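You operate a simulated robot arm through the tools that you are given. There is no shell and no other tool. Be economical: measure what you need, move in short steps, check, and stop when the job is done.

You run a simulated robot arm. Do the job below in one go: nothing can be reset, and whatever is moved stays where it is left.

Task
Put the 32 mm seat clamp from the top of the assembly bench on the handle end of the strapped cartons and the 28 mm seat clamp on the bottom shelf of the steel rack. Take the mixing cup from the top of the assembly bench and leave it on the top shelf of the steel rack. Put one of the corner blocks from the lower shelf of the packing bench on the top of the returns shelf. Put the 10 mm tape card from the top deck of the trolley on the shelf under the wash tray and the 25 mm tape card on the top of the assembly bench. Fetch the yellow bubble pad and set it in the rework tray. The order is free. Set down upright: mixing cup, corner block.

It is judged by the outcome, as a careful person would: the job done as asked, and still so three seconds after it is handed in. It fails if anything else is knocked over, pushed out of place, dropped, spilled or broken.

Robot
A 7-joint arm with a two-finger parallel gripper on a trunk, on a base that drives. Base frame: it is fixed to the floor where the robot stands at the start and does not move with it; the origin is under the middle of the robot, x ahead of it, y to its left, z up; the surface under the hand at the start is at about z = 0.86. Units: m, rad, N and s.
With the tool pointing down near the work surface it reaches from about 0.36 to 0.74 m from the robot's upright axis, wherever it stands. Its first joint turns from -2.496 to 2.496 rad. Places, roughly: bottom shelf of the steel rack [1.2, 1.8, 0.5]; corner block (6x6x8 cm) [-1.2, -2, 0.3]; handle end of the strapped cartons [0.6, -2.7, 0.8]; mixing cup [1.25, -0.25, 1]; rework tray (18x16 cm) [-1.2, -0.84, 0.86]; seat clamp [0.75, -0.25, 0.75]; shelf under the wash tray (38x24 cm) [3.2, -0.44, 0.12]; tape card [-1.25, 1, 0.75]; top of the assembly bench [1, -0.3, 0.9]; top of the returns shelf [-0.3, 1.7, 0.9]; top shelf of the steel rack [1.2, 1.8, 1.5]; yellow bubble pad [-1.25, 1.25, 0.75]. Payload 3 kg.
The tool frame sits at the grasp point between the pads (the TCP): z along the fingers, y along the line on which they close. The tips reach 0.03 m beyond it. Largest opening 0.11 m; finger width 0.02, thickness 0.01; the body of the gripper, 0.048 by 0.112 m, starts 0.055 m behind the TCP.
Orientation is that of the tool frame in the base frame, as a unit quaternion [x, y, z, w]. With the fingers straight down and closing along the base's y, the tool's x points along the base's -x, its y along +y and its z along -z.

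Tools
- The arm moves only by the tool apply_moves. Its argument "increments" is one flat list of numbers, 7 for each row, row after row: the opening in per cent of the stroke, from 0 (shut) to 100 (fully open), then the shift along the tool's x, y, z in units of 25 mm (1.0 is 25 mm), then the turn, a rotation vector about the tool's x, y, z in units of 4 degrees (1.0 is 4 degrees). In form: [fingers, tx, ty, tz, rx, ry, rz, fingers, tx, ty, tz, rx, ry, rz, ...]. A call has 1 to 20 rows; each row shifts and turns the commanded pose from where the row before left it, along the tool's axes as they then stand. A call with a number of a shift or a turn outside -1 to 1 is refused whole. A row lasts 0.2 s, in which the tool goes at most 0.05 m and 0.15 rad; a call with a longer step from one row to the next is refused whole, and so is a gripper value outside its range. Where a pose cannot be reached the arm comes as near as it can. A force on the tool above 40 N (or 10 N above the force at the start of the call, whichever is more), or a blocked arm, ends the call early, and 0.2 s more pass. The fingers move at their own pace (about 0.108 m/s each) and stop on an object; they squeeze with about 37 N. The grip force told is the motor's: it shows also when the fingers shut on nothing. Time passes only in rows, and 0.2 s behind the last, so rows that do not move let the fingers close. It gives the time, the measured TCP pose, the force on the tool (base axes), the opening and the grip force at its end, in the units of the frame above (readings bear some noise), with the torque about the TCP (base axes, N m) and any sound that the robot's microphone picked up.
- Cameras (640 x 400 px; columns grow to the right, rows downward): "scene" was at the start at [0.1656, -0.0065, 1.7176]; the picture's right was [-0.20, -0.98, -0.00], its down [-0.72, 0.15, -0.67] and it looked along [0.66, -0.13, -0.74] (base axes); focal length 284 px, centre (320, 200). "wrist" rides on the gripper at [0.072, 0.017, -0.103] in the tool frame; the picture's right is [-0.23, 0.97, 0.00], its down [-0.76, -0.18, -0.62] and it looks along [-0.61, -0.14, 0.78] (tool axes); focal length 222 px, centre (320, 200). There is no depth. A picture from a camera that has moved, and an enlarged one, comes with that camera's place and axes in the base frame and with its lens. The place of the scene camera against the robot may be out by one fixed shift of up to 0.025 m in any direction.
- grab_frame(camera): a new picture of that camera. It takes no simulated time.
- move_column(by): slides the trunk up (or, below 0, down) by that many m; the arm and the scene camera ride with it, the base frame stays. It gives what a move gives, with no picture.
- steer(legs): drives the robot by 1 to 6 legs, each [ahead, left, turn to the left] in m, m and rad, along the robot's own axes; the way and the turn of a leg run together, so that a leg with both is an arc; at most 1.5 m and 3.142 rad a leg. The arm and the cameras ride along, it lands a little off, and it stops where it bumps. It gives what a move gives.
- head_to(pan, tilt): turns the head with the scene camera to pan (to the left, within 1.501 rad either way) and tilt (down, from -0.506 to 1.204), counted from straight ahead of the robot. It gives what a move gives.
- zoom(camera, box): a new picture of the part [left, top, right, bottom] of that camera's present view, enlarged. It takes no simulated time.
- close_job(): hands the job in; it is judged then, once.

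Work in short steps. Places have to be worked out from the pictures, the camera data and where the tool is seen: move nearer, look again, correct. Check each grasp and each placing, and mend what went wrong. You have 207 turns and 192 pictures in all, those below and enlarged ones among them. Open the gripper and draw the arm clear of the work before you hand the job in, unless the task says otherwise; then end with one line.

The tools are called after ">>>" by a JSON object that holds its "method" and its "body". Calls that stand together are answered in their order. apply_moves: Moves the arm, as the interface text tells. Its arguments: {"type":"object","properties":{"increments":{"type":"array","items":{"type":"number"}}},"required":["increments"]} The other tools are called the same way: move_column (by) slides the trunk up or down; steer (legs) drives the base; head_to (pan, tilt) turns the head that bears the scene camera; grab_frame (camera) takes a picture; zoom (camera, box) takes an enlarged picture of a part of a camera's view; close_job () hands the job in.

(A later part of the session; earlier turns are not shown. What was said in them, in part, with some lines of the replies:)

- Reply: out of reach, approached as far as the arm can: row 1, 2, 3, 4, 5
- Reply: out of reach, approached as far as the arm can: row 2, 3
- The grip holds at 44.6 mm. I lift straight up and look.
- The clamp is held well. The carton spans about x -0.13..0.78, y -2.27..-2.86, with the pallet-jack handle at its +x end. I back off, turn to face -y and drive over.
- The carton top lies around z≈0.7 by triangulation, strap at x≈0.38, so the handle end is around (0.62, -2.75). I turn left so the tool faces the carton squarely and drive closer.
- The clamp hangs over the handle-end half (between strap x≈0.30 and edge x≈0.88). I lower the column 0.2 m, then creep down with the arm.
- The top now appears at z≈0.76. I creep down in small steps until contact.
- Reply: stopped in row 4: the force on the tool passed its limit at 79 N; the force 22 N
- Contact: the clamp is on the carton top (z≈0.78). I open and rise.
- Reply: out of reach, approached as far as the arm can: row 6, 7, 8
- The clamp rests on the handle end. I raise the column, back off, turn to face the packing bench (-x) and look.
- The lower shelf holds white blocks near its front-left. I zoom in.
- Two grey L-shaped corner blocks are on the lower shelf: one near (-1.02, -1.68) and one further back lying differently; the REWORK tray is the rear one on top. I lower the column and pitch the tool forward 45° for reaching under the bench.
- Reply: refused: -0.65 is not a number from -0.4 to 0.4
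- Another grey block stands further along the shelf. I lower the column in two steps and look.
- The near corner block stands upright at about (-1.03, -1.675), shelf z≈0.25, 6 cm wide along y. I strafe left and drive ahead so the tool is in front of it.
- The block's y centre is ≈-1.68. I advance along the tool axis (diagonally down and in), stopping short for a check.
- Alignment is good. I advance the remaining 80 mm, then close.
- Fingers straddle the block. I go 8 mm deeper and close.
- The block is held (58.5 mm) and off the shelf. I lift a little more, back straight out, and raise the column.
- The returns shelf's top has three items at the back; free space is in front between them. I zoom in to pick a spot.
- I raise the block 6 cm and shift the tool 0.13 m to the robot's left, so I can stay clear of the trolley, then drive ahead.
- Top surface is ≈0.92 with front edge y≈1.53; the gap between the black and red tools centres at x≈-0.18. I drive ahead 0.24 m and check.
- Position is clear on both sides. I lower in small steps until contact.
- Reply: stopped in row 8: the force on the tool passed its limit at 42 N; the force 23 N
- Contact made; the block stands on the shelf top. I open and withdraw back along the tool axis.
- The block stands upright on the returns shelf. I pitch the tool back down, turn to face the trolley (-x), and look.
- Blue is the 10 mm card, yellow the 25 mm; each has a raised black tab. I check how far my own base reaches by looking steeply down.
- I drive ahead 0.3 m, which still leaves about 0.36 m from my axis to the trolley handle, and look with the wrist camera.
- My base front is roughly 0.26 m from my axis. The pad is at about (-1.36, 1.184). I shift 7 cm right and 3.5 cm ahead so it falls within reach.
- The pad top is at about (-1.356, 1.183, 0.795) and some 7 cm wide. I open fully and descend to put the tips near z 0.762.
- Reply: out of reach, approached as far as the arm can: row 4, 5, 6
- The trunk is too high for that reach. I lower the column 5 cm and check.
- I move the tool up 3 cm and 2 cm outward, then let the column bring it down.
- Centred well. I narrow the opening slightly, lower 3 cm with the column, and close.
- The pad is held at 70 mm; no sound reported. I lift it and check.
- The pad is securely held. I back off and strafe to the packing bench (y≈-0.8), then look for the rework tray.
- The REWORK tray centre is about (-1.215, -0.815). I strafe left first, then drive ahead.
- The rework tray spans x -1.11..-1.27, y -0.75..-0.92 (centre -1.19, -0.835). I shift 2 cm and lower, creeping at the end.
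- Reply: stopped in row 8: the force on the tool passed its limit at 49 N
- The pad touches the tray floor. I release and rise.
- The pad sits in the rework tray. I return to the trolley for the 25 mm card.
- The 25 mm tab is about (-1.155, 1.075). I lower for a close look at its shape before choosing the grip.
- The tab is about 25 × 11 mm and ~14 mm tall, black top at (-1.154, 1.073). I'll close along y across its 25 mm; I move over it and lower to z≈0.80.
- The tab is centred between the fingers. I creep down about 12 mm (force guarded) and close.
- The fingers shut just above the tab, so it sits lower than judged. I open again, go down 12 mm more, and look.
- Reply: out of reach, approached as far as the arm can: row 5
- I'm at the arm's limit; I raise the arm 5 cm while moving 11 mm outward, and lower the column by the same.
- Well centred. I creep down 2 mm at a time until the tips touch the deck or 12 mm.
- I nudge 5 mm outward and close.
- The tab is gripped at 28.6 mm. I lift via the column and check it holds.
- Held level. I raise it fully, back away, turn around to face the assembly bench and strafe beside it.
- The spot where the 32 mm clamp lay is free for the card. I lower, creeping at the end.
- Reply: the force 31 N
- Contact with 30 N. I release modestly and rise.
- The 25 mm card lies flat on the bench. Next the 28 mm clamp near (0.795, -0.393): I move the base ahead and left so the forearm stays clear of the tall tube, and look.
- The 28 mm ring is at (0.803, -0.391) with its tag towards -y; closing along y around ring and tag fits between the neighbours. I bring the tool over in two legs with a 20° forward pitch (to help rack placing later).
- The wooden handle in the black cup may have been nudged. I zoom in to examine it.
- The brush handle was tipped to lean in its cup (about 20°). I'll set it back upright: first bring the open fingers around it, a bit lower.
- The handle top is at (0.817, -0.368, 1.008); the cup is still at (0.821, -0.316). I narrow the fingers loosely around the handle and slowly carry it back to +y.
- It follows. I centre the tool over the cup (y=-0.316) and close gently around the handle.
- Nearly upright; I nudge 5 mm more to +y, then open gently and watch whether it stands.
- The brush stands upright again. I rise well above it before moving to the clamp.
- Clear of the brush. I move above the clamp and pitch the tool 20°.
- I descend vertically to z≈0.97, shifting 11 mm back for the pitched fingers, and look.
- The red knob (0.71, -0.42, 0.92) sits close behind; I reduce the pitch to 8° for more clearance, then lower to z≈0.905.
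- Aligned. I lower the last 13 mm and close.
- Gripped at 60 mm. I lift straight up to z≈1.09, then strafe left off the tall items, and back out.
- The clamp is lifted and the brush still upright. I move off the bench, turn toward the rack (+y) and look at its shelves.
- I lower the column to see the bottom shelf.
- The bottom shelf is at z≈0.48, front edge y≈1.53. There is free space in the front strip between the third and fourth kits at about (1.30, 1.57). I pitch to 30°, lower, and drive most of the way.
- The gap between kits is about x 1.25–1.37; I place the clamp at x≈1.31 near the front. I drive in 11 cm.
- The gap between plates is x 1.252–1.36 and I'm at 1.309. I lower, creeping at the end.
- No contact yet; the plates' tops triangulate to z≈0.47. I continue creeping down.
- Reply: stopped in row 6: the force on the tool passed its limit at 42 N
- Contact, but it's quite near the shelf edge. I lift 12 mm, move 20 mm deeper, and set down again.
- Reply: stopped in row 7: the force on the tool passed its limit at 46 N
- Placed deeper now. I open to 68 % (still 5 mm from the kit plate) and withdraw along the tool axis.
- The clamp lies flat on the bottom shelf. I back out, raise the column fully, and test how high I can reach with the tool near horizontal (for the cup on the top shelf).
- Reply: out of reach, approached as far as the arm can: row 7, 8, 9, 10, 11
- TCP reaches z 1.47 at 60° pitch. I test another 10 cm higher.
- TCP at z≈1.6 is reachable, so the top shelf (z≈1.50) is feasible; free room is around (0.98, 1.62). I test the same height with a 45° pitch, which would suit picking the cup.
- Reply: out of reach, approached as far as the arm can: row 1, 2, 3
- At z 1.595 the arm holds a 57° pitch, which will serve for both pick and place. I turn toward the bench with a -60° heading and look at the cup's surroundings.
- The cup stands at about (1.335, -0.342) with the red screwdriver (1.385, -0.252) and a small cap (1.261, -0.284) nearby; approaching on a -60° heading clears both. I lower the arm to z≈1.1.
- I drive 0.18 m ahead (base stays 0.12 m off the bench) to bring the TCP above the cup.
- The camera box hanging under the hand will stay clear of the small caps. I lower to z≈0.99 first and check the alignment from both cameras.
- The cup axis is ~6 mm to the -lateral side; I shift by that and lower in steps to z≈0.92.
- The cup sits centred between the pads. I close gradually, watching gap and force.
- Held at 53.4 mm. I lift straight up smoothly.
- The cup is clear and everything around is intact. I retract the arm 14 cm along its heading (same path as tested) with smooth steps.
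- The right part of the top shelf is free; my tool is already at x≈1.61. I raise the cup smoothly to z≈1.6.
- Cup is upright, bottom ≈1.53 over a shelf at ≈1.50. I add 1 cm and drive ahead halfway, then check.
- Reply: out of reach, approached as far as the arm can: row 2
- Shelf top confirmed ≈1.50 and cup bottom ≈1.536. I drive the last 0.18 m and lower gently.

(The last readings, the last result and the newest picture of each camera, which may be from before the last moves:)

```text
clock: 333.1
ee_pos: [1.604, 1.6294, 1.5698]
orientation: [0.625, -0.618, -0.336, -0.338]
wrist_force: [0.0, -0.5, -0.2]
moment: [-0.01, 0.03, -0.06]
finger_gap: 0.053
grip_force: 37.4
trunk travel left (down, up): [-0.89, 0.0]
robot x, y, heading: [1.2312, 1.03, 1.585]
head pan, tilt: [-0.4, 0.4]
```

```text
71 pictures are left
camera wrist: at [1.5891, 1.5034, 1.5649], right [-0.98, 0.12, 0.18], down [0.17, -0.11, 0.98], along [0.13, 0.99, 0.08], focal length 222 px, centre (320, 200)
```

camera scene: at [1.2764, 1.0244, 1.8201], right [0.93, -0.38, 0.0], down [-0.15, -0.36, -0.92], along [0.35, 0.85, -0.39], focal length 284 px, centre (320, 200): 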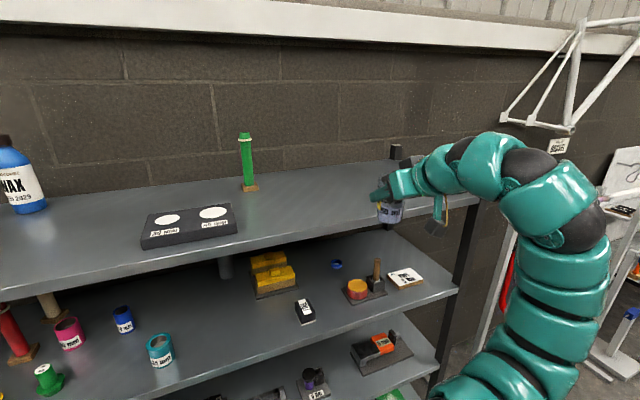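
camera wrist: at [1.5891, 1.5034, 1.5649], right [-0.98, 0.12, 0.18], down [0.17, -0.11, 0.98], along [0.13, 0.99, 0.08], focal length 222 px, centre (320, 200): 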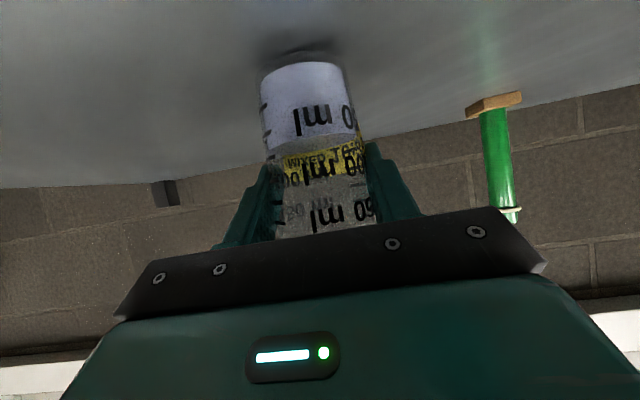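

Nearly touching. I creep down 2 mm per row until a small contact force shows.

>>> {"method": "apply_moves", "body": {"increments": [44, 0.067, 0, 0.044, 0, 0, 0, 44, 0.067, 0, 0.044, 0, 0, 0, 44, 0.067, 0, 0.044, 0, 0, 0, 44, 0, 0, 0, 0, 0, 0]}}

>>> {"method": "grab_frame", "body": {"camera": "wrist"}}

```text
clock: 334.1
ee_pos: [1.6035, 1.6301, 1.5638]
orientation: [0.624, -0.619, -0.336, -0.339]
wrist_force: [-0.2, 0.2, -0.9]
moment: [-0.01, -0.03, 0.02]
finger_gap: 0.0529
grip_force: 37.0
trunk travel left (down, up): [-0.89, 0.0]
robot x, y, heading: [1.2343, 1.0306, 1.58]
head pan, tilt: [-0.4, 0.4]
```

```text
70 pictures are left
camera wrist: at [1.589, 1.5028, 1.5591], right [-0.98, 0.12, 0.18], down [0.17, -0.11, 0.98], along [0.13, 0.99, 0.08], focal length 222 px, centre (320, 200)
```

wrist: 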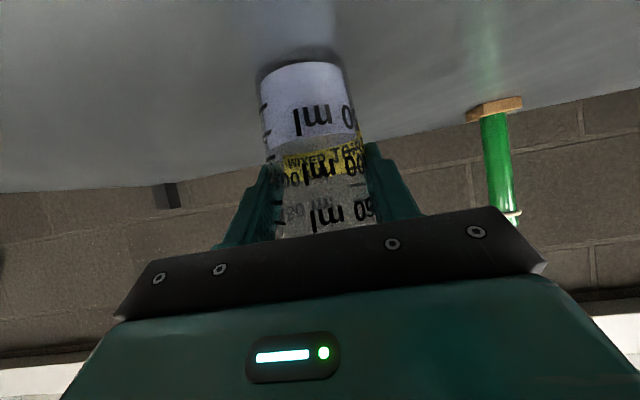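

>>> {"method": "apply_moves", "body": {"increments": [44, 0.067, 0, 0.044, 0, 0, 0, 44, 0, 0, 0, 0, 0, 0]}}

>>> {"method": "apply_moves", "body": {"increments": [44, 0.05, 0, 0.033, 0, 0, 0, 44, 0, 0, 0, 0, 0, 0]}}

>>> {"method": "apply_moves", "body": {"increments": [44, 0.05, 0, 0.033, 0, 0, 0, 44, 0, 0, 0, 0, 0, 0]}}

```text
clock: 334.7
ee_pos: [1.6016, 1.6293, 1.5634]
orientation: [0.624, -0.617, -0.337, -0.339]
wrist_force: [1.3, 5.0, 16.4]
moment: [0.02, -0.28, 0.02]
finger_gap: 0.053
grip_force: 37.2
trunk travel left (down, up): [-0.89, 0.0]
robot x, y, heading: [1.2321, 1.0307, 1.579]
head pan, tilt: [-0.4, 0.4]
```

```text
clock: 335.3
ee_pos: [1.6026, 1.6284, 1.561]
orientation: [0.625, -0.617, -0.338, -0.338]
wrist_force: [3.7, 5.0, 26.5]
moment: [-0.15, 0.02, -0.05]
finger_gap: 0.0531
grip_force: 36.4
trunk travel left (down, up): [-0.89, 0.0]
robot x, y, heading: [1.2307, 1.0267, 1.577]
head pan, tilt: [-0.4, 0.4]
```

```text
clock: 335.9
ee_pos: [1.6012, 1.6274, 1.5598]
orientation: [0.625, -0.618, -0.337, -0.339]
wrist_force: [2.7, 3.1, 25.9]
moment: [-0.31, -0.01, -0.01]
finger_gap: 0.0524
grip_force: 37.0
trunk travel left (down, up): [-0.89, 0.0]
robot x, y, heading: [1.2304, 1.027, 1.578]
head pan, tilt: [-0.4, 0.4]
```

Firm contact. I relieve 2 mm of preload and open gently, then withdraw backward along the tool axis.

>>> {"method": "apply_moves", "body": {"increments": [44, -0.06, 0, -0.04, 0, 0, 0, 48, 0, 0, 0, 0, 0, 0, 52, 0, 0, 0, 0, 0, 0, 58, 0, 0, 0, 0, 0, 0, 64, 0, 0, 0, 0, 0, 0, 70, 0, 0, 0, 0, 0, 0, 72, 0, 0, 0, 0, 0, 0]}}

>>> {"method": "grab_frame", "body": {"camera": "wrist"}}

```text
clock: 337.5
ee_pos: [1.6017, 1.629, 1.5594]
orientation: [0.626, -0.617, -0.337, -0.338]
wrist_force: [-1.0, -1.0, 0.7]
moment: [-0.01, 0.0, 0.01]
finger_gap: 0.0794
grip_force: 0.1
trunk travel left (down, up): [-0.89, 0.0]
robot x, y, heading: [1.234, 1.0279, 1.581]
head pan, tilt: [-0.4, 0.4]
```

```text
69 pictures are left
camera wrist: at [1.5888, 1.5026, 1.5559], right [-0.98, 0.12, 0.18], down [0.17, -0.11, 0.98], along [0.13, 0.99, 0.08], focal length 222 px, centre (320, 200)
```

wrist: 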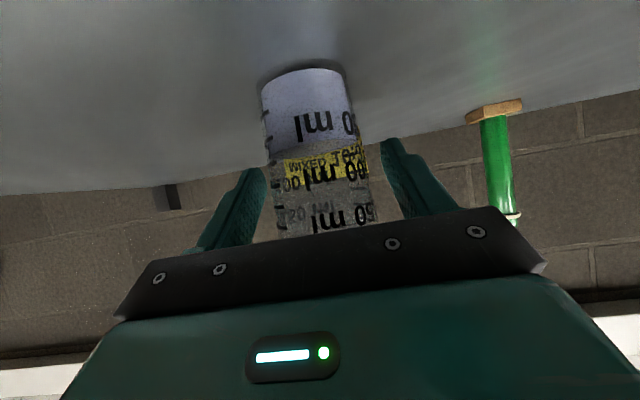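

The cup stands on the shelf. I back the base straight out and check.

>>> {"method": "steer", "body": {"legs": [[-0.45, 0, 0]]}}

>>> {"method": "grab_frame", "body": {"camera": "scene"}}

```text
clock: 340.2
ee_pos: [1.6088, 1.1816, 1.5607]
orientation: [0.625, -0.618, -0.336, -0.339]
wrist_force: [0.1, -0.1, 0.6]
moment: [-0.01, 0.01, -0.01]
finger_gap: 0.0793
grip_force: 0.0
trunk travel left (down, up): [-0.89, 0.0]
robot x, y, heading: [1.234, 0.5818, 1.584]
head pan, tilt: [-0.4, 0.4]
```

```text
68 pictures are left
camera scene: at [1.2792, 0.7558, 1.8202], right [0.92, -0.38, 0.0], down [-0.15, -0.36, -0.92], along [0.35, 0.85, -0.39], focal length 284 px, centre (320, 200)
```

scene: 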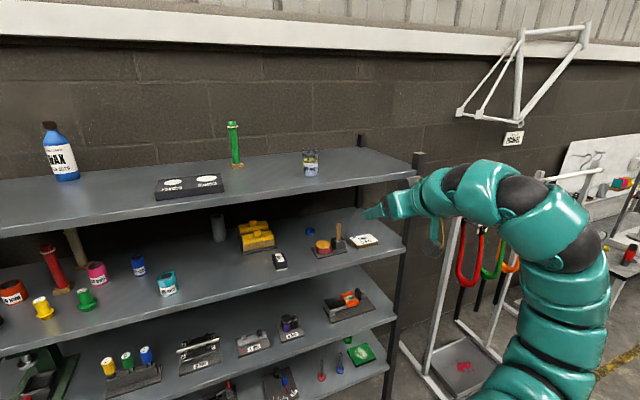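

The cup stands upright on the top shelf. Before fetching the 10 mm card I turn to inspect the wash tray's lower shelf at (3.2, -0.44).

>>> {"method": "steer", "body": {"legs": [[0, 0, -1.58]]}}

>>> {"method": "head_to", "body": {"pan": -0.45, "tilt": 0.45}}

>>> {"method": "grab_frame", "body": {"camera": "scene"}}

>>> {"method": "zoom", "body": {"camera": "scene", "box": [240, 110, 480, 260]}}

```text
clock: 344.4
ee_pos: [1.8356, 0.2098, 1.5605]
orientation: [-0.004, 0.879, -0.002, 0.477]
wrist_force: [0.7, 0.4, -0.4]
moment: [0.01, 0.0, 0.02]
finger_gap: 0.079
grip_force: 0.2
trunk travel left (down, up): [-0.89, 0.0]
robot x, y, heading: [1.2379, 0.5791, 0.006]
head pan, tilt: [-0.4, 0.4]
```

```text
clock: 345.0
ee_pos: [1.8365, 0.2085, 1.5588]
orientation: [-0.005, 0.879, -0.001, 0.477]
wrist_force: [-0.2, -0.7, 0.8]
moment: [-0.03, -0.01, 0.0]
finger_gap: 0.079
grip_force: 0.1
trunk travel left (down, up): [-0.89, 0.0]
robot x, y, heading: [1.2397, 0.5815, 0.008]
head pan, tilt: [-0.45, 0.45]
```

```text
67 pictures are left
camera scene: at [1.4077, 0.5519, 1.8155], right [-0.43, -0.9, 0.0], down [-0.39, 0.19, -0.9], along [0.81, -0.38, -0.44], focal length 284 px, centre (320, 200)
```

scene: 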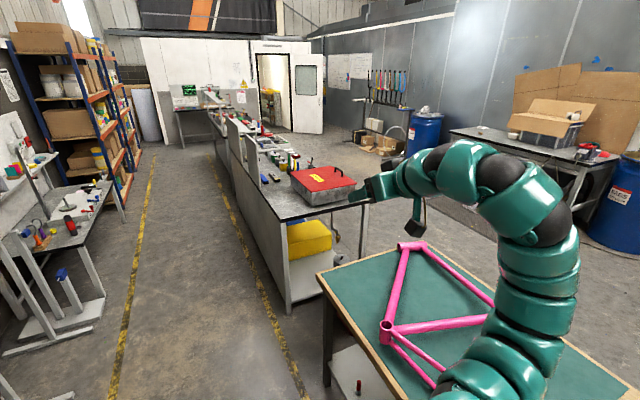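

```text
2.67 times, centred on (360, 185) of scene
camera zoom: at [1.4077, 0.5519, 1.8155], right [-0.43, -0.9, 0.0], down [-0.39, 0.19, -0.9], along [0.81, -0.38, -0.44], focal length 757 px, centre (213, 240)
```

zoom: 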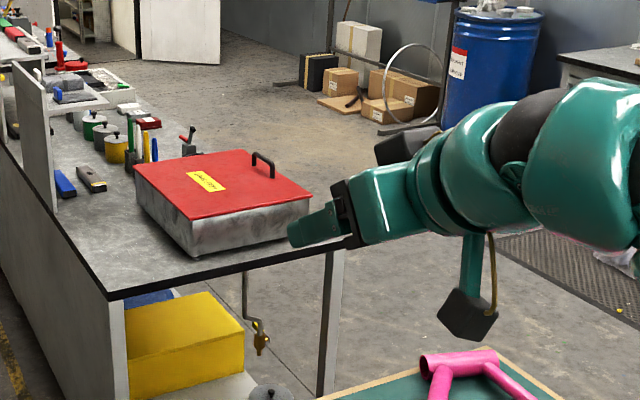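

The shelf under the wash tray should be reachable from its right side (facing +y). I now turn round, bring the arm down, and go back for the 10 mm card with a 20° pitch.

>>> {"method": "steer", "body": {"legs": [[0, 0, 3.13]]}}

>>> {"method": "apply_moves", "body": {"increments": [60, 0.839, 0, 0.545, 0, 0, 0, 60, 0.839, 0, 0.545, 0, 0, 0, 60, 0.839, 0, 0.545, 0, 0, 0, 60, 0.839, 0, 0.545, 0, 0, 0, 60, 0.839, 0, 0.545, 0, 0, 0, 60, 0.839, 0, 0.545, 0, 0, 0, 60, 0.839, 0, 0.545, 0, 0, 0, 60, 0.839, 0, 0.545, 0, 0, 0, 60, 0.839, 0, 0.545, 0, 0, 0, 60, 0.839, 0, 0.545, 0, 0, 0, 60, 0.839, 0, 0.545, 0, 0, 0, 60, 0.839, 0, 0.545, 0, 0, 0, 60, 0.839, 0, 0.545, 0, 0, 0, 60, 0.839, 0, 0.545, 0, 0, 0, 60, 0.839, 0, 0.545, 0, 0, 0, 60, 0.839, 0, 0.545, 0, 0, 0, 60, 0.839, 0, 0.545, 0, 0, 0, 60, 0.839, 0, 0.545, 0, 0, 0, 60, 0.839, 0, 0.545, 0, 0, 0, 60, 0.839, 0, 0.545, 0, 0, 0]}}

>>> {"method": "apply_moves", "body": {"increments": [60, 0, 0, 0, 0, 1, 0, 60, 0, 0, 0, 0, 1, 0, 60, 0, 0, 0, 0, 1, 0, 60, 0, 0, 0, 0, 1, 0, 60, 0, 0, 0, 0, 1, 0, 60, 0, 0, 0, 0, 1, 0, 60, 0, 0, 0, 0, 1, 0, 60, 0, 0, 0, 0, 1, 0, 60, 0, 0, 0, 0, 1, 0, 60, 0, 0, 0, 0, 0.3, 0, 60, 0, 0, 0, 0, 0, 0]}}

>>> {"method": "steer", "body": {"legs": [[1.5, 0.17, 0]]}}

>>> {"method": "grab_frame", "body": {"camera": "wrist"}}

```text
clock: 352.8
ee_pos: [0.6402, 0.9579, 1.5605]
orientation: [0.879, -0.001, -0.477, -0.004]
wrist_force: [-0.1, 0.2, -0.4]
moment: [0.0, -0.04, -0.01]
finger_gap: 0.0796
grip_force: 0.0
trunk travel left (down, up): [-0.89, 0.0]
robot x, y, heading: [1.2355, 0.5827, -3.141]
head pan, tilt: [-0.45, 0.45]
```

```text
clock: 356.9
ee_pos: [0.6431, 0.9605, 1.0591]
orientation: [0.879, 0.0, -0.476, -0.004]
wrist_force: [0.2, -0.2, 0.6]
moment: [0.0, 0.03, -0.03]
finger_gap: 0.0661
grip_force: 0.1
trunk travel left (down, up): [-0.89, 0.0]
robot x, y, heading: [1.235, 0.5816, 3.141]
head pan, tilt: [-0.45, 0.45]
```

```text
clock: 359.4
ee_pos: [0.641, 0.9612, 1.0597]
orientation: [0.985, 0.0, -0.171, -0.003]
wrist_force: [-0.3, 0.3, -0.3]
moment: [0.04, 0.01, 0.01]
finger_gap: 0.066
grip_force: 0.0
trunk travel left (down, up): [-0.89, 0.0]
robot x, y, heading: [1.2373, 0.5789, -3.14]
head pan, tilt: [-0.45, 0.45]
```

```text
refused: leg 1 is longer than a leg can be; nothing moved
```

```text
65 pictures are left
camera wrist: at [0.746, 0.9433, 1.1327], right [-0.22, -0.97, 0.07], down [-0.51, 0.17, 0.85], along [-0.84, 0.15, -0.53], focal length 222 px, centre (320, 200)
```

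wrist: 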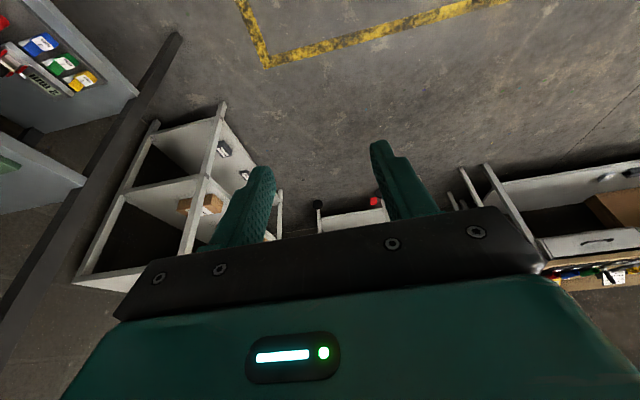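

The leg was too long. I swing the tool nearer to straight ahead and drive in two legs towards the blue card (≈(-1.339, 0.778)).

>>> {"method": "apply_moves", "body": {"increments": [55, -0.36, 0.95, 0.13, 0, 0, 0, 55, -0.36, 0.95, 0.13, 0, 0, 0, 55, -0.36, 0.95, 0.13, 0, 0, 0, 55, -0.36, 0.95, 0.13, 0, 0, 0, 55, -0.36, 0.95, 0.13, 0, 0, 0, 55, -0.36, 0.95, 0.13, 0, 0, 0, 55, -0.36, 0.95, 0.13, 0, 0, 0, 55, -0.36, 0.95, 0.13, 0, 0, 0, 55, -0.36, 0.95, 0.13, 0, 0, 0, 55, -0.36, 0.95, 0.13, 0, 0, 0, 55, -0.36, 0.95, 0.13, 0, 0, 0, 55, 0, 0, 0, 0, 0, 0]}}

>>> {"method": "steer", "body": {"legs": [[1.0, -0.04, 0], [0.75, -0.04, 0]]}}

>>> {"method": "grab_frame", "body": {"camera": "wrist"}}

>>> {"method": "head_to", "body": {"pan": 0.2, "tilt": 0.9}}

>>> {"method": "grab_frame", "body": {"camera": "scene"}}

```text
clock: 361.9
ee_pos: [0.5355, 0.7, 1.0586]
orientation: [0.985, -0.001, -0.172, -0.004]
wrist_force: [-0.2, 0.5, 0.3]
moment: [-0.01, 0.03, 0.01]
finger_gap: 0.0604
grip_force: 0.0
trunk travel left (down, up): [-0.89, 0.0]
robot x, y, heading: [1.2376, 0.5791, -3.138]
head pan, tilt: [-0.45, 0.45]
```

```text
clock: 370.8
ee_pos: [-1.2083, 0.7804, 1.0586]
orientation: [0.985, -0.001, -0.172, -0.004]
wrist_force: [-0.3, 0.3, 0.2]
moment: [-0.01, -0.02, 0.01]
finger_gap: 0.0605
grip_force: 0.1
trunk travel left (down, up): [-0.89, 0.0]
robot x, y, heading: [-0.5036, 0.6599, 3.135]
head pan, tilt: [-0.45, 0.45]
```

```text
64 pictures are left
camera wrist: at [-1.1036, 0.7617, 1.1311], right [-0.22, -0.97, 0.07], down [-0.51, 0.17, 0.85], along [-0.84, 0.15, -0.53], focal length 222 px, centre (320, 200)
```

wrist: 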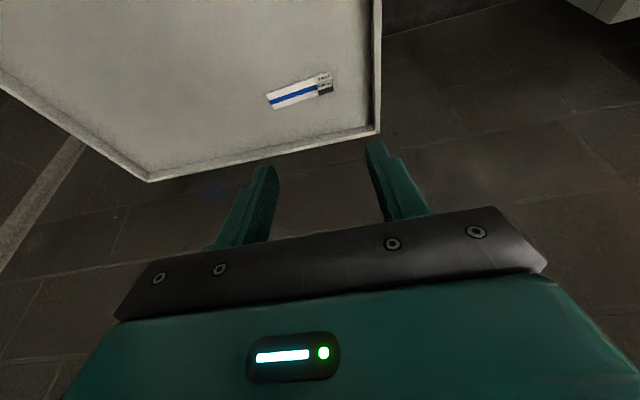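

```text
clock: 371.8
ee_pos: [-1.2088, 0.7793, 1.0591]
orientation: [0.985, -0.001, -0.172, -0.004]
wrist_force: [-0.1, 0.5, -0.3]
moment: [0.0, -0.02, -0.01]
finger_gap: 0.0606
grip_force: 0.1
trunk travel left (down, up): [-0.89, 0.0]
robot x, y, heading: [-0.5053, 0.6606, 3.143]
head pan, tilt: [0.201, 0.901]
```

```text
63 pictures are left
camera scene: at [-0.6531, 0.656, 1.7772], right [-0.2, 0.98, 0.0], down [0.77, 0.16, -0.62], along [-0.61, -0.12, -0.78], focal length 284 px, centre (320, 200)
```

scene: 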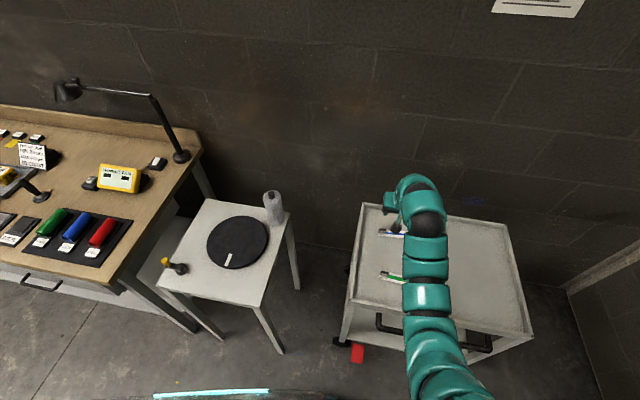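

The blue tab is at (-1.333, 0.778). I drive ahead 11.5 cm and lower the column 0.2 m for a close look.

>>> {"method": "steer", "body": {"legs": [[0.115, 0, 0]]}}

>>> {"method": "move_column", "body": {"by": -0.2}}

>>> {"method": "grab_frame", "body": {"camera": "wrist"}}

```text
clock: 373.0
ee_pos: [-1.3235, 0.7796, 1.0574]
orientation: [0.985, -0.001, -0.171, -0.003]
wrist_force: [-1.3, 0.0, -0.6]
moment: [-0.02, 0.0, 0.02]
finger_gap: 0.0605
grip_force: 0.1
trunk travel left (down, up): [-0.89, 0.0]
robot x, y, heading: [-0.6227, 0.6635, -3.14]
head pan, tilt: [0.201, 0.901]
```

```text
clock: 375.2
ee_pos: [-1.3246, 0.78, 0.8582]
orientation: [0.985, 0.0, -0.171, -0.003]
wrist_force: [0.5, 1.3, 0.4]
moment: [0.0, -0.02, -0.01]
finger_gap: 0.0604
grip_force: 0.0
trunk travel left (down, up): [-0.69, 0.2]
robot x, y, heading: [-0.6231, 0.6608, -3.146]
head pan, tilt: [0.201, 0.901]
```

```text
62 pictures are left
camera wrist: at [-1.2178, 0.7613, 0.9313], right [-0.22, -0.97, 0.07], down [-0.51, 0.17, 0.85], along [-0.84, 0.15, -0.53], focal length 222 px, centre (320, 200)
```

wrist: 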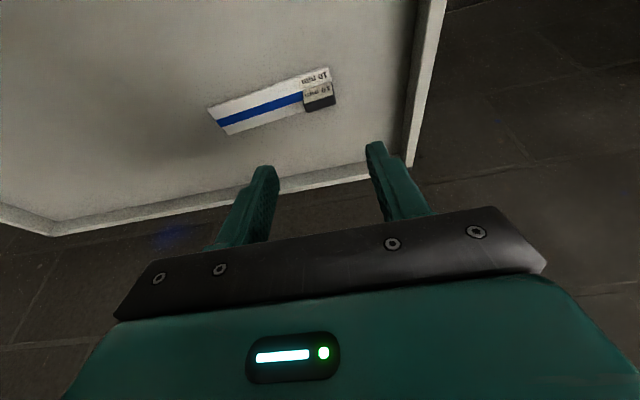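

Aligned within 5 mm. I descend to z≈0.785 and zoom.

>>> {"method": "apply_moves", "body": {"increments": [50, 0.27, 0.2, 0.75, 0, 0, 0, 50, 0.34, 0, 0.94, 0, 0, 0, 50, 0.34, 0, 0.94, 0, 0, 0, 50, 0, 0, 0, 0, 0, 0]}}

>>> {"method": "zoom", "body": {"camera": "wrist", "box": [200, 80, 440, 230]}}

```text
clock: 376.2
ee_pos: [-1.3236, 0.7757, 0.7891]
orientation: [0.985, -0.001, -0.172, -0.003]
wrist_force: [1.2, -0.4, 0.4]
moment: [0.03, 0.04, 0.02]
finger_gap: 0.0548
grip_force: 0.0
trunk travel left (down, up): [-0.69, 0.2]
robot x, y, heading: [-0.6194, 0.6601, -3.139]
head pan, tilt: [0.201, 0.901]
```

```text
2.67 times, centred on (320, 155) of wrist
camera zoom: at [-1.2177, 0.7573, 0.8612], right [-0.22, -0.97, 0.07], down [-0.5, 0.17, 0.85], along [-0.84, 0.15, -0.53], focal length 592 px, centre (320, 320)
```

zoom: 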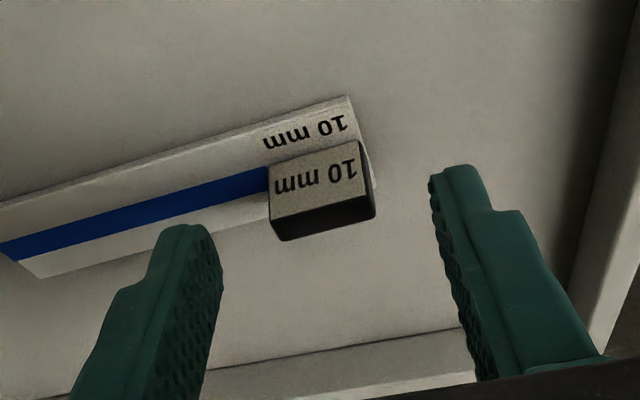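

Tab centred. I go down 20 mm and 8 mm forward in small steps, then close.

>>> {"method": "apply_moves", "body": {"increments": [50, -0.1, 0, 0.3, 0, 0, 0, 50, 0, 0, 0.25, 0, 0, 0, 50, 0, 0, 0.2, 0, 0, 0, 50, 0, 0, 0.1, 0, 0, 0, 50, 0, 0, 0, 0, 0, 0]}}

>>> {"method": "zoom", "body": {"camera": "wrist", "box": [200, 80, 440, 230]}}

```text
clock: 377.4
ee_pos: [-1.3325, 0.7753, 0.7696]
orientation: [0.985, 0.0, -0.172, -0.003]
wrist_force: [-0.3, 1.4, -0.1]
moment: [0.02, -0.01, 0.02]
finger_gap: 0.055
grip_force: 0.1
trunk travel left (down, up): [-0.69, 0.2]
robot x, y, heading: [-0.624, 0.661, -3.142]
head pan, tilt: [0.201, 0.901]
```

```text
2.67 times, centred on (320, 155) of wrist
camera zoom: at [-1.2275, 0.7569, 0.842], right [-0.22, -0.97, 0.07], down [-0.5, 0.17, 0.85], along [-0.84, 0.15, -0.53], focal length 592 px, centre (320, 320)
```

zoom: 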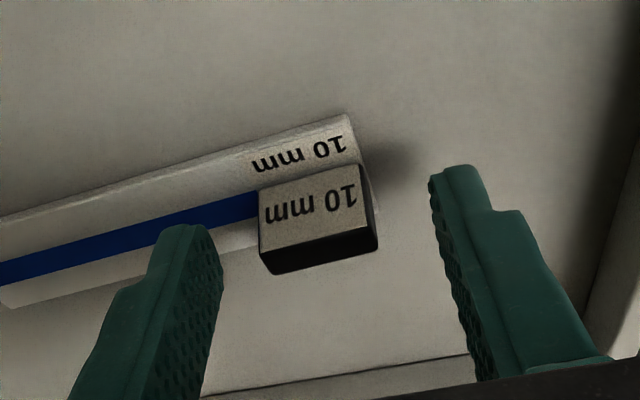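

Same geometry as the successful 25 mm grasp. I close.

>>> {"method": "apply_moves", "body": {"increments": [50, 0, 0, 0.05, 0, 0, 0, 25, 0, 0, 0, 0, 0, 0, 0, 0, 0, 0, 0, 0, 0, 0, 0, 0, 0, 0, 0, 0, 0, 0, 0, 0, 0, 0, 0]}}

>>> {"method": "move_column", "body": {"by": 0.2}}

>>> {"method": "grab_frame", "body": {"camera": "wrist"}}

```text
clock: 378.6
ee_pos: [-1.3337, 0.775, 0.7685]
orientation: [0.985, -0.001, -0.172, -0.004]
wrist_force: [0.2, -0.4, 1.9]
moment: [0.05, -0.01, 0.04]
finger_gap: 0.0288
grip_force: 36.9
trunk travel left (down, up): [-0.69, 0.2]
robot x, y, heading: [-0.6227, 0.6599, -3.147]
head pan, tilt: [0.201, 0.901]
```

```text
clock: 380.8
ee_pos: [-1.3331, 0.7748, 0.9679]
orientation: [0.985, 0.0, -0.173, -0.004]
wrist_force: [1.1, -0.1, -0.5]
moment: [-0.02, 0.0, 0.04]
finger_gap: 0.0286
grip_force: 36.8
trunk travel left (down, up): [-0.89, 0.0]
robot x, y, heading: [-0.6224, 0.6591, -3.138]
head pan, tilt: [0.201, 0.901]
```

```text
59 pictures are left
camera wrist: at [-1.2278, 0.757, 1.0407], right [-0.22, -0.97, 0.07], down [-0.51, 0.17, 0.85], along [-0.84, 0.15, -0.53], focal length 222 px, centre (320, 200)
```

wrist: 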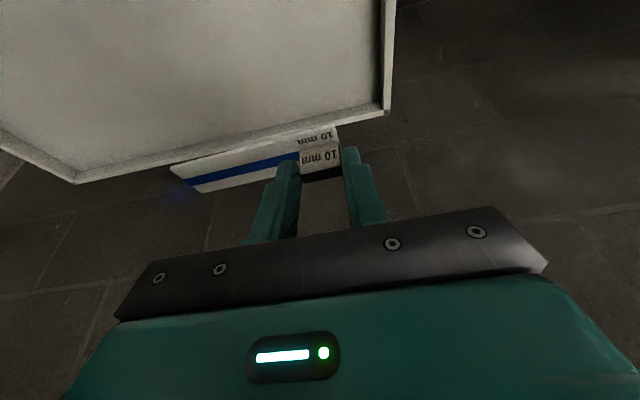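

The 10 mm card is held. I raise it, back off, and drive round the assembly bench: first down the aisle facing -y, then along +x at y≈-1.4.

>>> {"method": "apply_moves", "body": {"increments": [0, -0.2, 0, -0.9, 0, 0, 0, 0, -0.2, 0, -0.9, 0, 0, 0, 0, -0.2, 0, -0.9, 0, 0, 0, 0, -0.2, 0, -0.5, 0, 0, 0, 0, 0, 0, 0, 0, 0, 0]}}

>>> {"method": "steer", "body": {"legs": [[-0.37, 0, 0], [0, 0, 1.571], [1.0, 0, 0], [1.05, 0, 0], [0, 0, 1.571]]}}

>>> {"method": "head_to", "body": {"pan": 0.0, "tilt": 0.45}}

>>> {"method": "grab_frame", "body": {"camera": "scene"}}

```text
clock: 382.0
ee_pos: [-1.3246, 0.775, 1.0497]
orientation: [0.985, -0.001, -0.172, -0.004]
wrist_force: [0.1, -0.4, 0.4]
moment: [0.0, -0.02, 0.02]
finger_gap: 0.0287
grip_force: 36.9
trunk travel left (down, up): [-0.89, 0.0]
robot x, y, heading: [-0.6206, 0.6603, -3.137]
head pan, tilt: [0.201, 0.901]
```

```text
clock: 401.8
ee_pos: [0.4227, -1.512, 1.0491]
orientation: [0.008, 0.985, -0.005, 0.172]
wrist_force: [-0.4, -0.3, 0.3]
moment: [0.0, 0.01, 0.02]
finger_gap: 0.0285
grip_force: 37.1
trunk travel left (down, up): [-0.89, 0.0]
robot x, y, heading: [-0.2772, -1.3904, -0.011]
head pan, tilt: [0.201, 0.901]
```

```text
clock: 402.6
ee_pos: [0.4233, -1.5119, 1.0499]
orientation: [0.007, 0.985, -0.005, 0.172]
wrist_force: [0.3, 0.4, 0.7]
moment: [0.02, 0.0, 0.06]
finger_gap: 0.0284
grip_force: 36.7
trunk travel left (down, up): [-0.89, 0.0]
robot x, y, heading: [-0.2769, -1.3911, -0.012]
head pan, tilt: [0.0, 0.45]
```

```text
58 pictures are left
camera scene: at [-0.0976, -1.3819, 1.8154], right [-0.01, -1.0, 0.0], down [-0.44, 0.01, -0.9], along [0.9, -0.01, -0.44], focal length 284 px, centre (320, 200)
```

scene: 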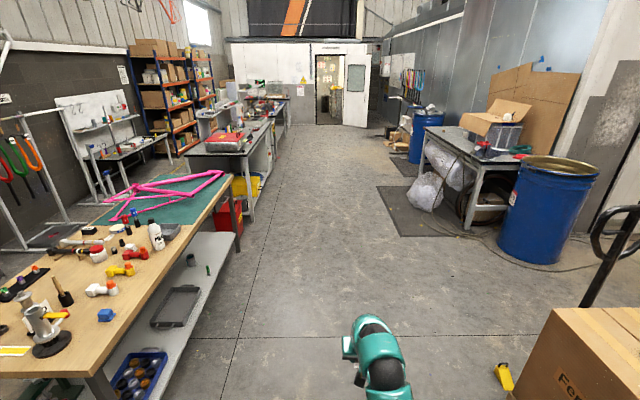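

The lane ahead is clear. I drive 3.0 m along it and then look at the wash bench on the left.

>>> {"method": "steer", "body": {"legs": [[1.0, 0, 0], [1.0, 0, 0], [1.0, 0, 0]]}}

>>> {"method": "head_to", "body": {"pan": 1.1, "tilt": 0.6}}

>>> {"method": "grab_frame", "body": {"camera": "scene"}}

```text
clock: 417.4
ee_pos: [3.4301, -1.5571, 1.0484]
orientation: [0.008, 0.985, -0.005, 0.172]
wrist_force: [-0.2, 0.1, 0.4]
moment: [0.0, 0.0, -0.01]
finger_gap: 0.0284
grip_force: 37.0
trunk travel left (down, up): [-0.89, 0.0]
robot x, y, heading: [2.7307, -1.4355, -0.01]
head pan, tilt: [0.0, 0.45]
```

```text
clock: 418.8
ee_pos: [3.4308, -1.5576, 1.0498]
orientation: [0.009, 0.985, -0.005, 0.172]
wrist_force: [0.3, -0.7, -0.6]
moment: [0.02, 0.0, 0.03]
finger_gap: 0.0286
grip_force: 36.3
trunk travel left (down, up): [-0.89, 0.0]
robot x, y, heading: [2.7258, -1.4324, -0.019]
head pan, tilt: [1.1, 0.6]
```

```text
57 pictures are left
camera scene: at [2.8585, -1.3467, 1.802], right [0.88, -0.47, 0.0], down [-0.26, -0.5, -0.83], along [0.39, 0.73, -0.56], focal length 284 px, centre (320, 200)
```

scene: 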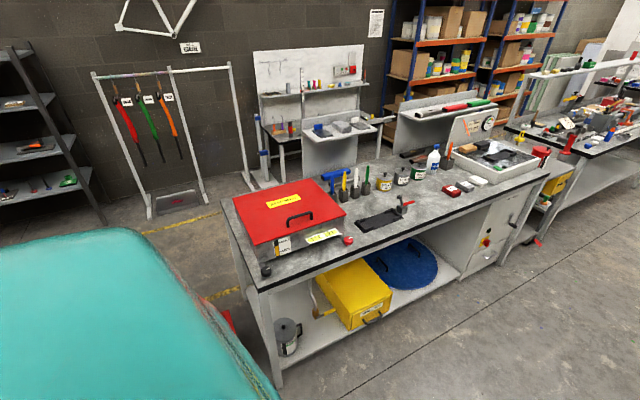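

The lower shelf shows a grey can, a hanging hose and a yellow box. I zoom in for the free area.

>>> {"method": "zoom", "body": {"camera": "scene", "box": [240, 240, 420, 390]}}

```text
2.67 times, centred on (330, 315) of scene
camera zoom: at [2.8585, -1.3467, 1.802], right [0.88, -0.47, 0.0], down [-0.26, -0.5, -0.83], along [0.39, 0.73, -0.56], focal length 757 px, centre (293, -107)
```

zoom: 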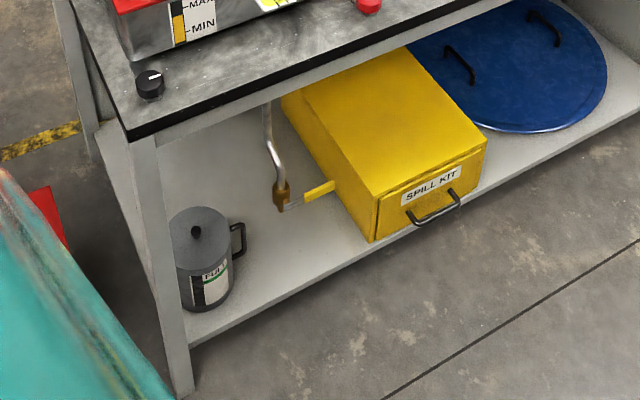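

The free strip is between the can and the spill kit, around (3.25–3.36, -0.51), with the drain tap hanging near (3.32, -0.43). I turn to face +y and strafe to x≈3.13.

>>> {"method": "steer", "body": {"legs": [[0, 0, 1.59], [0, -0.4, 0]]}}

>>> {"method": "move_column", "body": {"by": -0.4}}

>>> {"method": "move_column", "body": {"by": -0.3}}

>>> {"method": "head_to", "body": {"pan": -0.1, "tilt": 0.6}}

>>> {"method": "grab_frame", "body": {"camera": "scene"}}

>>> {"method": "grab_frame", "body": {"camera": "wrist"}}

```text
clock: 425.1
ee_pos: [3.2288, -0.7236, 1.0496]
orientation: [0.7, -0.693, -0.12, -0.124]
wrist_force: [0.7, 0.6, 0.3]
moment: [0.01, 0.02, 0.0]
finger_gap: 0.0287
grip_force: 36.8
trunk travel left (down, up): [-0.89, 0.0]
robot x, y, heading: [3.1232, -1.4274, 1.585]
head pan, tilt: [1.1, 0.6]
```

```text
clock: 428.9
ee_pos: [3.2283, -0.7248, 0.6501]
orientation: [0.701, -0.692, -0.12, -0.123]
wrist_force: [0.2, 0.6, 0.5]
moment: [-0.02, 0.01, -0.02]
finger_gap: 0.0287
grip_force: 37.0
trunk travel left (down, up): [-0.49, 0.4]
robot x, y, heading: [3.1257, -1.4289, 1.581]
head pan, tilt: [1.1, 0.6]
```

```text
clock: 431.9
ee_pos: [3.2278, -0.7241, 0.3494]
orientation: [0.7, -0.693, -0.12, -0.124]
wrist_force: [0.7, -0.4, -0.4]
moment: [0.0, 0.0, -0.05]
finger_gap: 0.0287
grip_force: 37.2
trunk travel left (down, up): [-0.19, 0.7]
robot x, y, heading: [3.12, -1.4284, 1.586]
head pan, tilt: [1.1, 0.6]
```

```text
clock: 433.4
ee_pos: [3.227, -0.7243, 0.3502]
orientation: [0.701, -0.692, -0.12, -0.123]
wrist_force: [1.0, 0.0, -0.7]
moment: [-0.01, 0.0, 0.03]
finger_gap: 0.0286
grip_force: 37.0
trunk travel left (down, up): [-0.19, 0.7]
robot x, y, heading: [3.1221, -1.4294, 1.59]
head pan, tilt: [-0.099, 0.6]
```

```text
55 pictures are left
camera scene: at [3.1381, -1.2509, 1.1019], right [1.0, -0.09, 0.0], down [-0.05, -0.56, -0.82], along [0.07, 0.82, -0.57], focal length 284 px, centre (320, 200)
```

scene: 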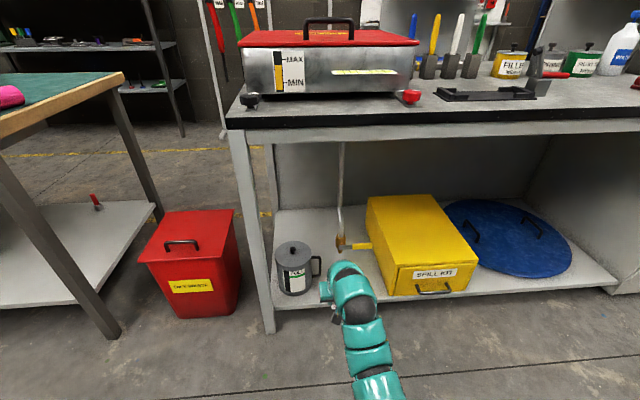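

```text
54 pictures are left
camera wrist: at [3.2138, -0.8276, 0.4226], right [-0.98, 0.2, 0.07], down [0.17, 0.51, 0.85], along [0.14, 0.84, -0.53], focal length 222 px, centre (320, 200)
```

wrist: 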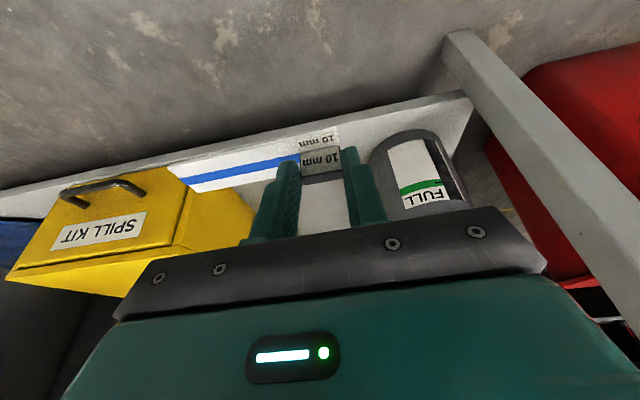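

The tap hangs to about (3.285, -0.483, 0.34), so I'll come in low and place at x≈3.235, tab y≈-0.505, with 30° pitch to lean the hand away from it. I pitch and lower first.

>>> {"method": "apply_moves", "body": {"increments": [0, 0, 0, 0, 0, -1, 0, 0, 0, 0, 0, 0, -1, 0, 0, 0, 0, 0, 0, -0.5, 0, 0, 0, 0, 0, 0, 0, 0]}}

>>> {"method": "move_column", "body": {"by": -0.145}}

>>> {"method": "steer", "body": {"legs": [[0.12, -0.01, 0]]}}

>>> {"method": "grab_frame", "body": {"camera": "wrist"}}

>>> {"method": "grab_frame", "body": {"camera": "scene"}}

```text
clock: 434.4
ee_pos: [3.2287, -0.7241, 0.3492]
orientation: [0.687, -0.679, -0.18, -0.184]
wrist_force: [0.5, -0.2, -0.8]
moment: [-0.04, 0.04, 0.0]
finger_gap: 0.0286
grip_force: 37.2
trunk travel left (down, up): [-0.19, 0.7]
robot x, y, heading: [3.1219, -1.4269, 1.587]
head pan, tilt: [-0.099, 0.6]
```

```text
clock: 436.1
ee_pos: [3.2279, -0.7237, 0.2043]
orientation: [0.688, -0.679, -0.181, -0.182]
wrist_force: [-1.0, -0.6, -0.4]
moment: [0.0, 0.01, 0.01]
finger_gap: 0.0285
grip_force: 37.1
trunk travel left (down, up): [-0.045, 0.845]
robot x, y, heading: [3.1227, -1.4325, 1.586]
head pan, tilt: [-0.099, 0.6]
```

```text
clock: 437.3
ee_pos: [3.235, -0.6029, 0.2047]
orientation: [0.688, -0.678, -0.181, -0.184]
wrist_force: [0.0, -0.1, 0.1]
moment: [-0.01, -0.01, 0.0]
finger_gap: 0.0287
grip_force: 37.2
trunk travel left (down, up): [-0.045, 0.845]
robot x, y, heading: [3.1327, -1.3101, 1.587]
head pan, tilt: [-0.099, 0.6]
```

```text
53 pictures are left
camera wrist: at [3.2219, -0.7177, 0.2586], right [-0.98, 0.19, 0.11], down [0.17, 0.35, 0.92], along [0.13, 0.92, -0.38], focal length 222 px, centre (320, 200)
```

wrist: 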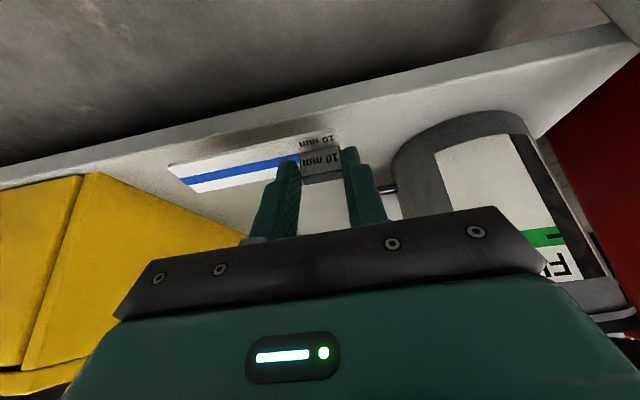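

```text
52 pictures are left
camera scene: at [3.1463, -1.1299, 0.9569], right [1.0, -0.09, 0.0], down [-0.05, -0.56, -0.83], along [0.07, 0.82, -0.56], focal length 284 px, centre (320, 200)
```

scene: 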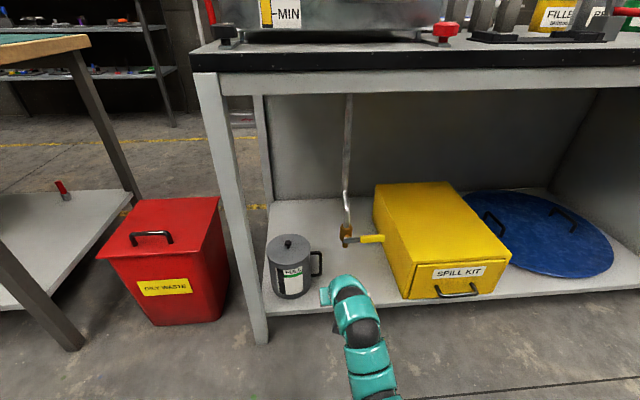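

Clearances look fine. I drive in the last 8.5 cm.

>>> {"method": "steer", "body": {"legs": [[0.085, 0, 0]]}}

>>> {"method": "grab_frame", "body": {"camera": "wrist"}}

>>> {"method": "zoom", "body": {"camera": "scene", "box": [250, 200, 410, 320]}}

```text
clock: 438.4
ee_pos: [3.2344, -0.5185, 0.2045]
orientation: [0.687, -0.68, -0.18, -0.184]
wrist_force: [0.9, 0.5, 0.8]
moment: [0.02, -0.01, 0.02]
finger_gap: 0.0285
grip_force: 36.8
trunk travel left (down, up): [-0.045, 0.845]
robot x, y, heading: [3.1304, -1.223, 1.582]
head pan, tilt: [-0.099, 0.6]
```

```text
51 pictures are left
camera wrist: at [3.221, -0.6329, 0.2585], right [-0.98, 0.19, 0.11], down [0.17, 0.35, 0.92], along [0.13, 0.92, -0.38], focal length 222 px, centre (320, 200)
```

wrist: 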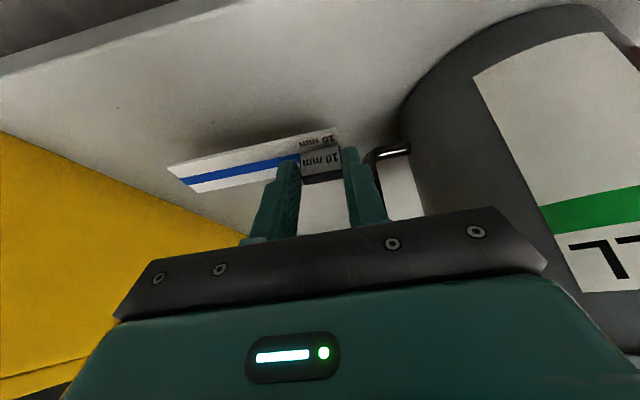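

```text
3.33 times, centred on (330, 260) of scene
camera zoom: at [3.1452, -1.045, 0.9569], right [1.0, -0.09, 0.0], down [-0.05, -0.56, -0.83], along [0.07, 0.82, -0.56], focal length 946 px, centre (287, 0)
```

zoom: 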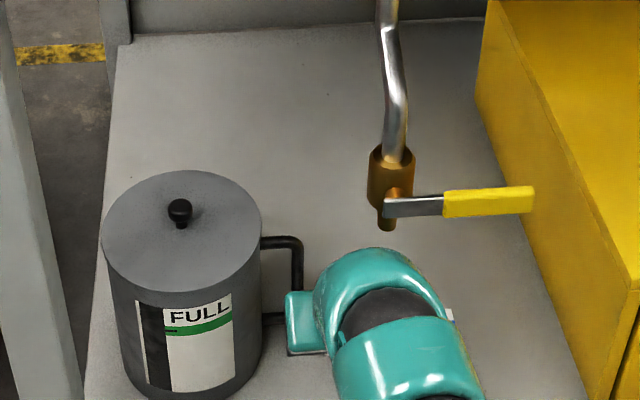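

Clear of the can handle and tap. I lower the card, creeping until contact.

>>> {"method": "apply_moves", "body": {"increments": [0, 0.35, 0, 0.6, 0, 0, 0, 0, 0.2, 0, 0.35, 0, 0, 0, 0, 0.1, 0, 0.17, 0, 0, 0, 0, 0.08, 0, 0.14, 0, 0, 0, 0, 0.08, 0, 0.14, 0, 0, 0, 0, 0.08, 0, 0.14, 0, 0, 0, 0, 0.08, 0, 0.14, 0, 0, 0, 0, 0.08, 0, 0.14, 0, 0, 0]}}

>>> {"method": "grab_frame", "body": {"camera": "wrist"}}

```text
clock: 440.2
ee_pos: [3.2346, -0.5175, 0.1562]
orientation: [0.686, -0.679, -0.182, -0.186]
wrist_force: [-1.2, 7.3, 29.8]
moment: [0.5, 0.07, 0.03]
finger_gap: 0.0285
grip_force: 36.7
trunk travel left (down, up): [-0.045, 0.845]
robot x, y, heading: [3.133, -1.221, 1.584]
head pan, tilt: [-0.099, 0.6]
```

```text
49 pictures are left
camera wrist: at [3.2211, -0.6321, 0.2089], right [-0.98, 0.19, 0.11], down [0.17, 0.35, 0.92], along [0.13, 0.92, -0.37], focal length 222 px, centre (320, 200)
```

wrist: 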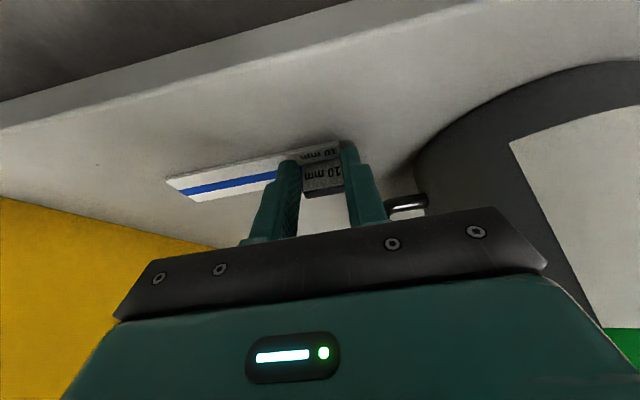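

Contact with 30 N. I relieve a little, open modestly, and withdraw along the tool axis.

>>> {"method": "apply_moves", "body": {"increments": [0, -0.03, 0, -0.05, 0, 0, 0, 32, 0, 0, 0, 0, 0, 0, 38, 0, 0, 0, 0, 0, 0, 38, 0, 0, -0.3, 0, 0, 0, 38, 0, 0, -0.8, 0, 0, 0, 38, 0, 0, -0.9, 0, 0, 0, 38, 0, 0, 0, 0, 0, 0]}}

>>> {"method": "grab_frame", "body": {"camera": "wrist"}}

```text
clock: 441.8
ee_pos: [3.2368, -0.5393, 0.1988]
orientation: [0.686, -0.68, -0.18, -0.183]
wrist_force: [0.3, 0.8, 0.1]
moment: [0.0, 0.01, -0.01]
finger_gap: 0.0417
grip_force: 0.1
trunk travel left (down, up): [-0.045, 0.845]
robot x, y, heading: [3.1351, -1.2217, 1.584]
head pan, tilt: [-0.099, 0.6]
```

```text
48 pictures are left
camera wrist: at [3.2231, -0.6545, 0.2522], right [-0.98, 0.19, 0.11], down [0.17, 0.35, 0.92], along [0.14, 0.92, -0.38], focal length 222 px, centre (320, 200)
```

wrist: 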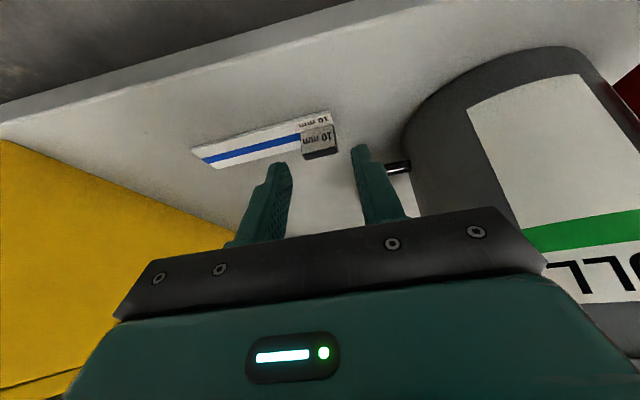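

The 10 mm card lies flat on the shelf. I back out, raise the column, and take a final look.

>>> {"method": "steer", "body": {"legs": [[-0.4, 0, 0]]}}

>>> {"method": "move_column", "body": {"by": 0.4}}

>>> {"method": "grab_frame", "body": {"camera": "scene"}}

```text
clock: 444.2
ee_pos: [3.2421, -0.935, 0.1961]
orientation: [0.687, -0.68, -0.182, -0.181]
wrist_force: [0.1, 0.3, 0.0]
moment: [-0.02, -0.02, 0.01]
finger_gap: 0.042
grip_force: 0.0
trunk travel left (down, up): [-0.045, 0.845]
robot x, y, heading: [3.1382, -1.6211, 1.592]
head pan, tilt: [-0.099, 0.6]
```

```text
clock: 448.1
ee_pos: [3.2401, -0.9366, 0.5991]
orientation: [0.687, -0.679, -0.182, -0.184]
wrist_force: [-0.2, 0.0, 0.1]
moment: [0.01, -0.02, -0.02]
finger_gap: 0.042
grip_force: 0.1
trunk travel left (down, up): [-0.445, 0.445]
robot x, y, heading: [3.135, -1.6209, 1.582]
head pan, tilt: [-0.099, 0.6]
```

```text
47 pictures are left
camera scene: at [3.1507, -1.44, 1.3569], right [1.0, -0.08, 0.0], down [-0.05, -0.56, -0.82], along [0.07, 0.82, -0.57], focal length 284 px, centre (320, 200)
```

scene: 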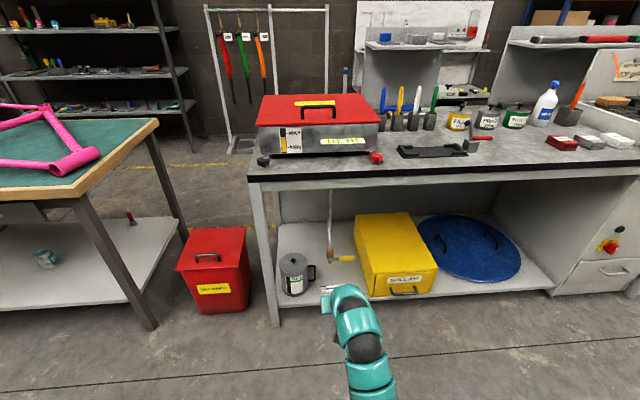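

The card is visible on the shelf and nothing else moved. I take one last look at the assembly bench.

>>> {"method": "move_column", "body": {"by": 0.4}}

>>> {"method": "head_to", "body": {"pan": 1.0, "tilt": 0.4}}

>>> {"method": "zoom", "body": {"camera": "scene", "box": [120, 120, 440, 320]}}

```text
clock: 451.9
ee_pos: [3.2418, -0.936, 0.9996]
orientation: [0.687, -0.679, -0.182, -0.184]
wrist_force: [-0.1, 0.6, -0.1]
moment: [0.01, -0.01, 0.01]
finger_gap: 0.0417
grip_force: 0.2
trunk travel left (down, up): [-0.845, 0.045]
robot x, y, heading: [3.1384, -1.6171, 1.589]
head pan, tilt: [-0.099, 0.6]
```

```text
clock: 453.2
ee_pos: [3.241, -0.9355, 0.9986]
orientation: [0.687, -0.679, -0.182, -0.185]
wrist_force: [-0.1, -0.3, -0.2]
moment: [0.0, 0.02, -0.02]
finger_gap: 0.0417
grip_force: 0.1
trunk travel left (down, up): [-0.845, 0.045]
robot x, y, heading: [3.1346, -1.6177, 1.585]
head pan, tilt: [1.0, 0.4]
```

```text
2.00 times, centred on (280, 220) of scene
camera zoom: at [3.0646, -1.4792, 1.7752], right [0.53, 0.85, 0.0], down [0.33, -0.21, -0.92], along [-0.78, 0.49, -0.39], focal length 568 px, centre (400, 160)
```

zoom: 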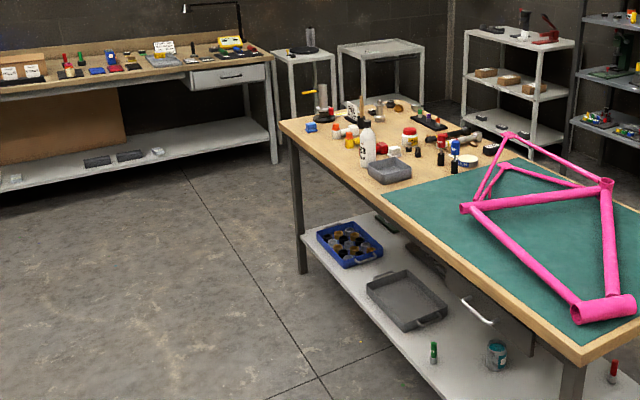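

Everything looks in place, the gripper is empty and clear of the work. I hand the job in.

>>> {"method": "close_job", "body": {}}

```text
The job is handed in.
```

All seven items are where you asked and the job is handed in; on the way I knocked the brush on the assembly bench over in its pot and stood it back upright.
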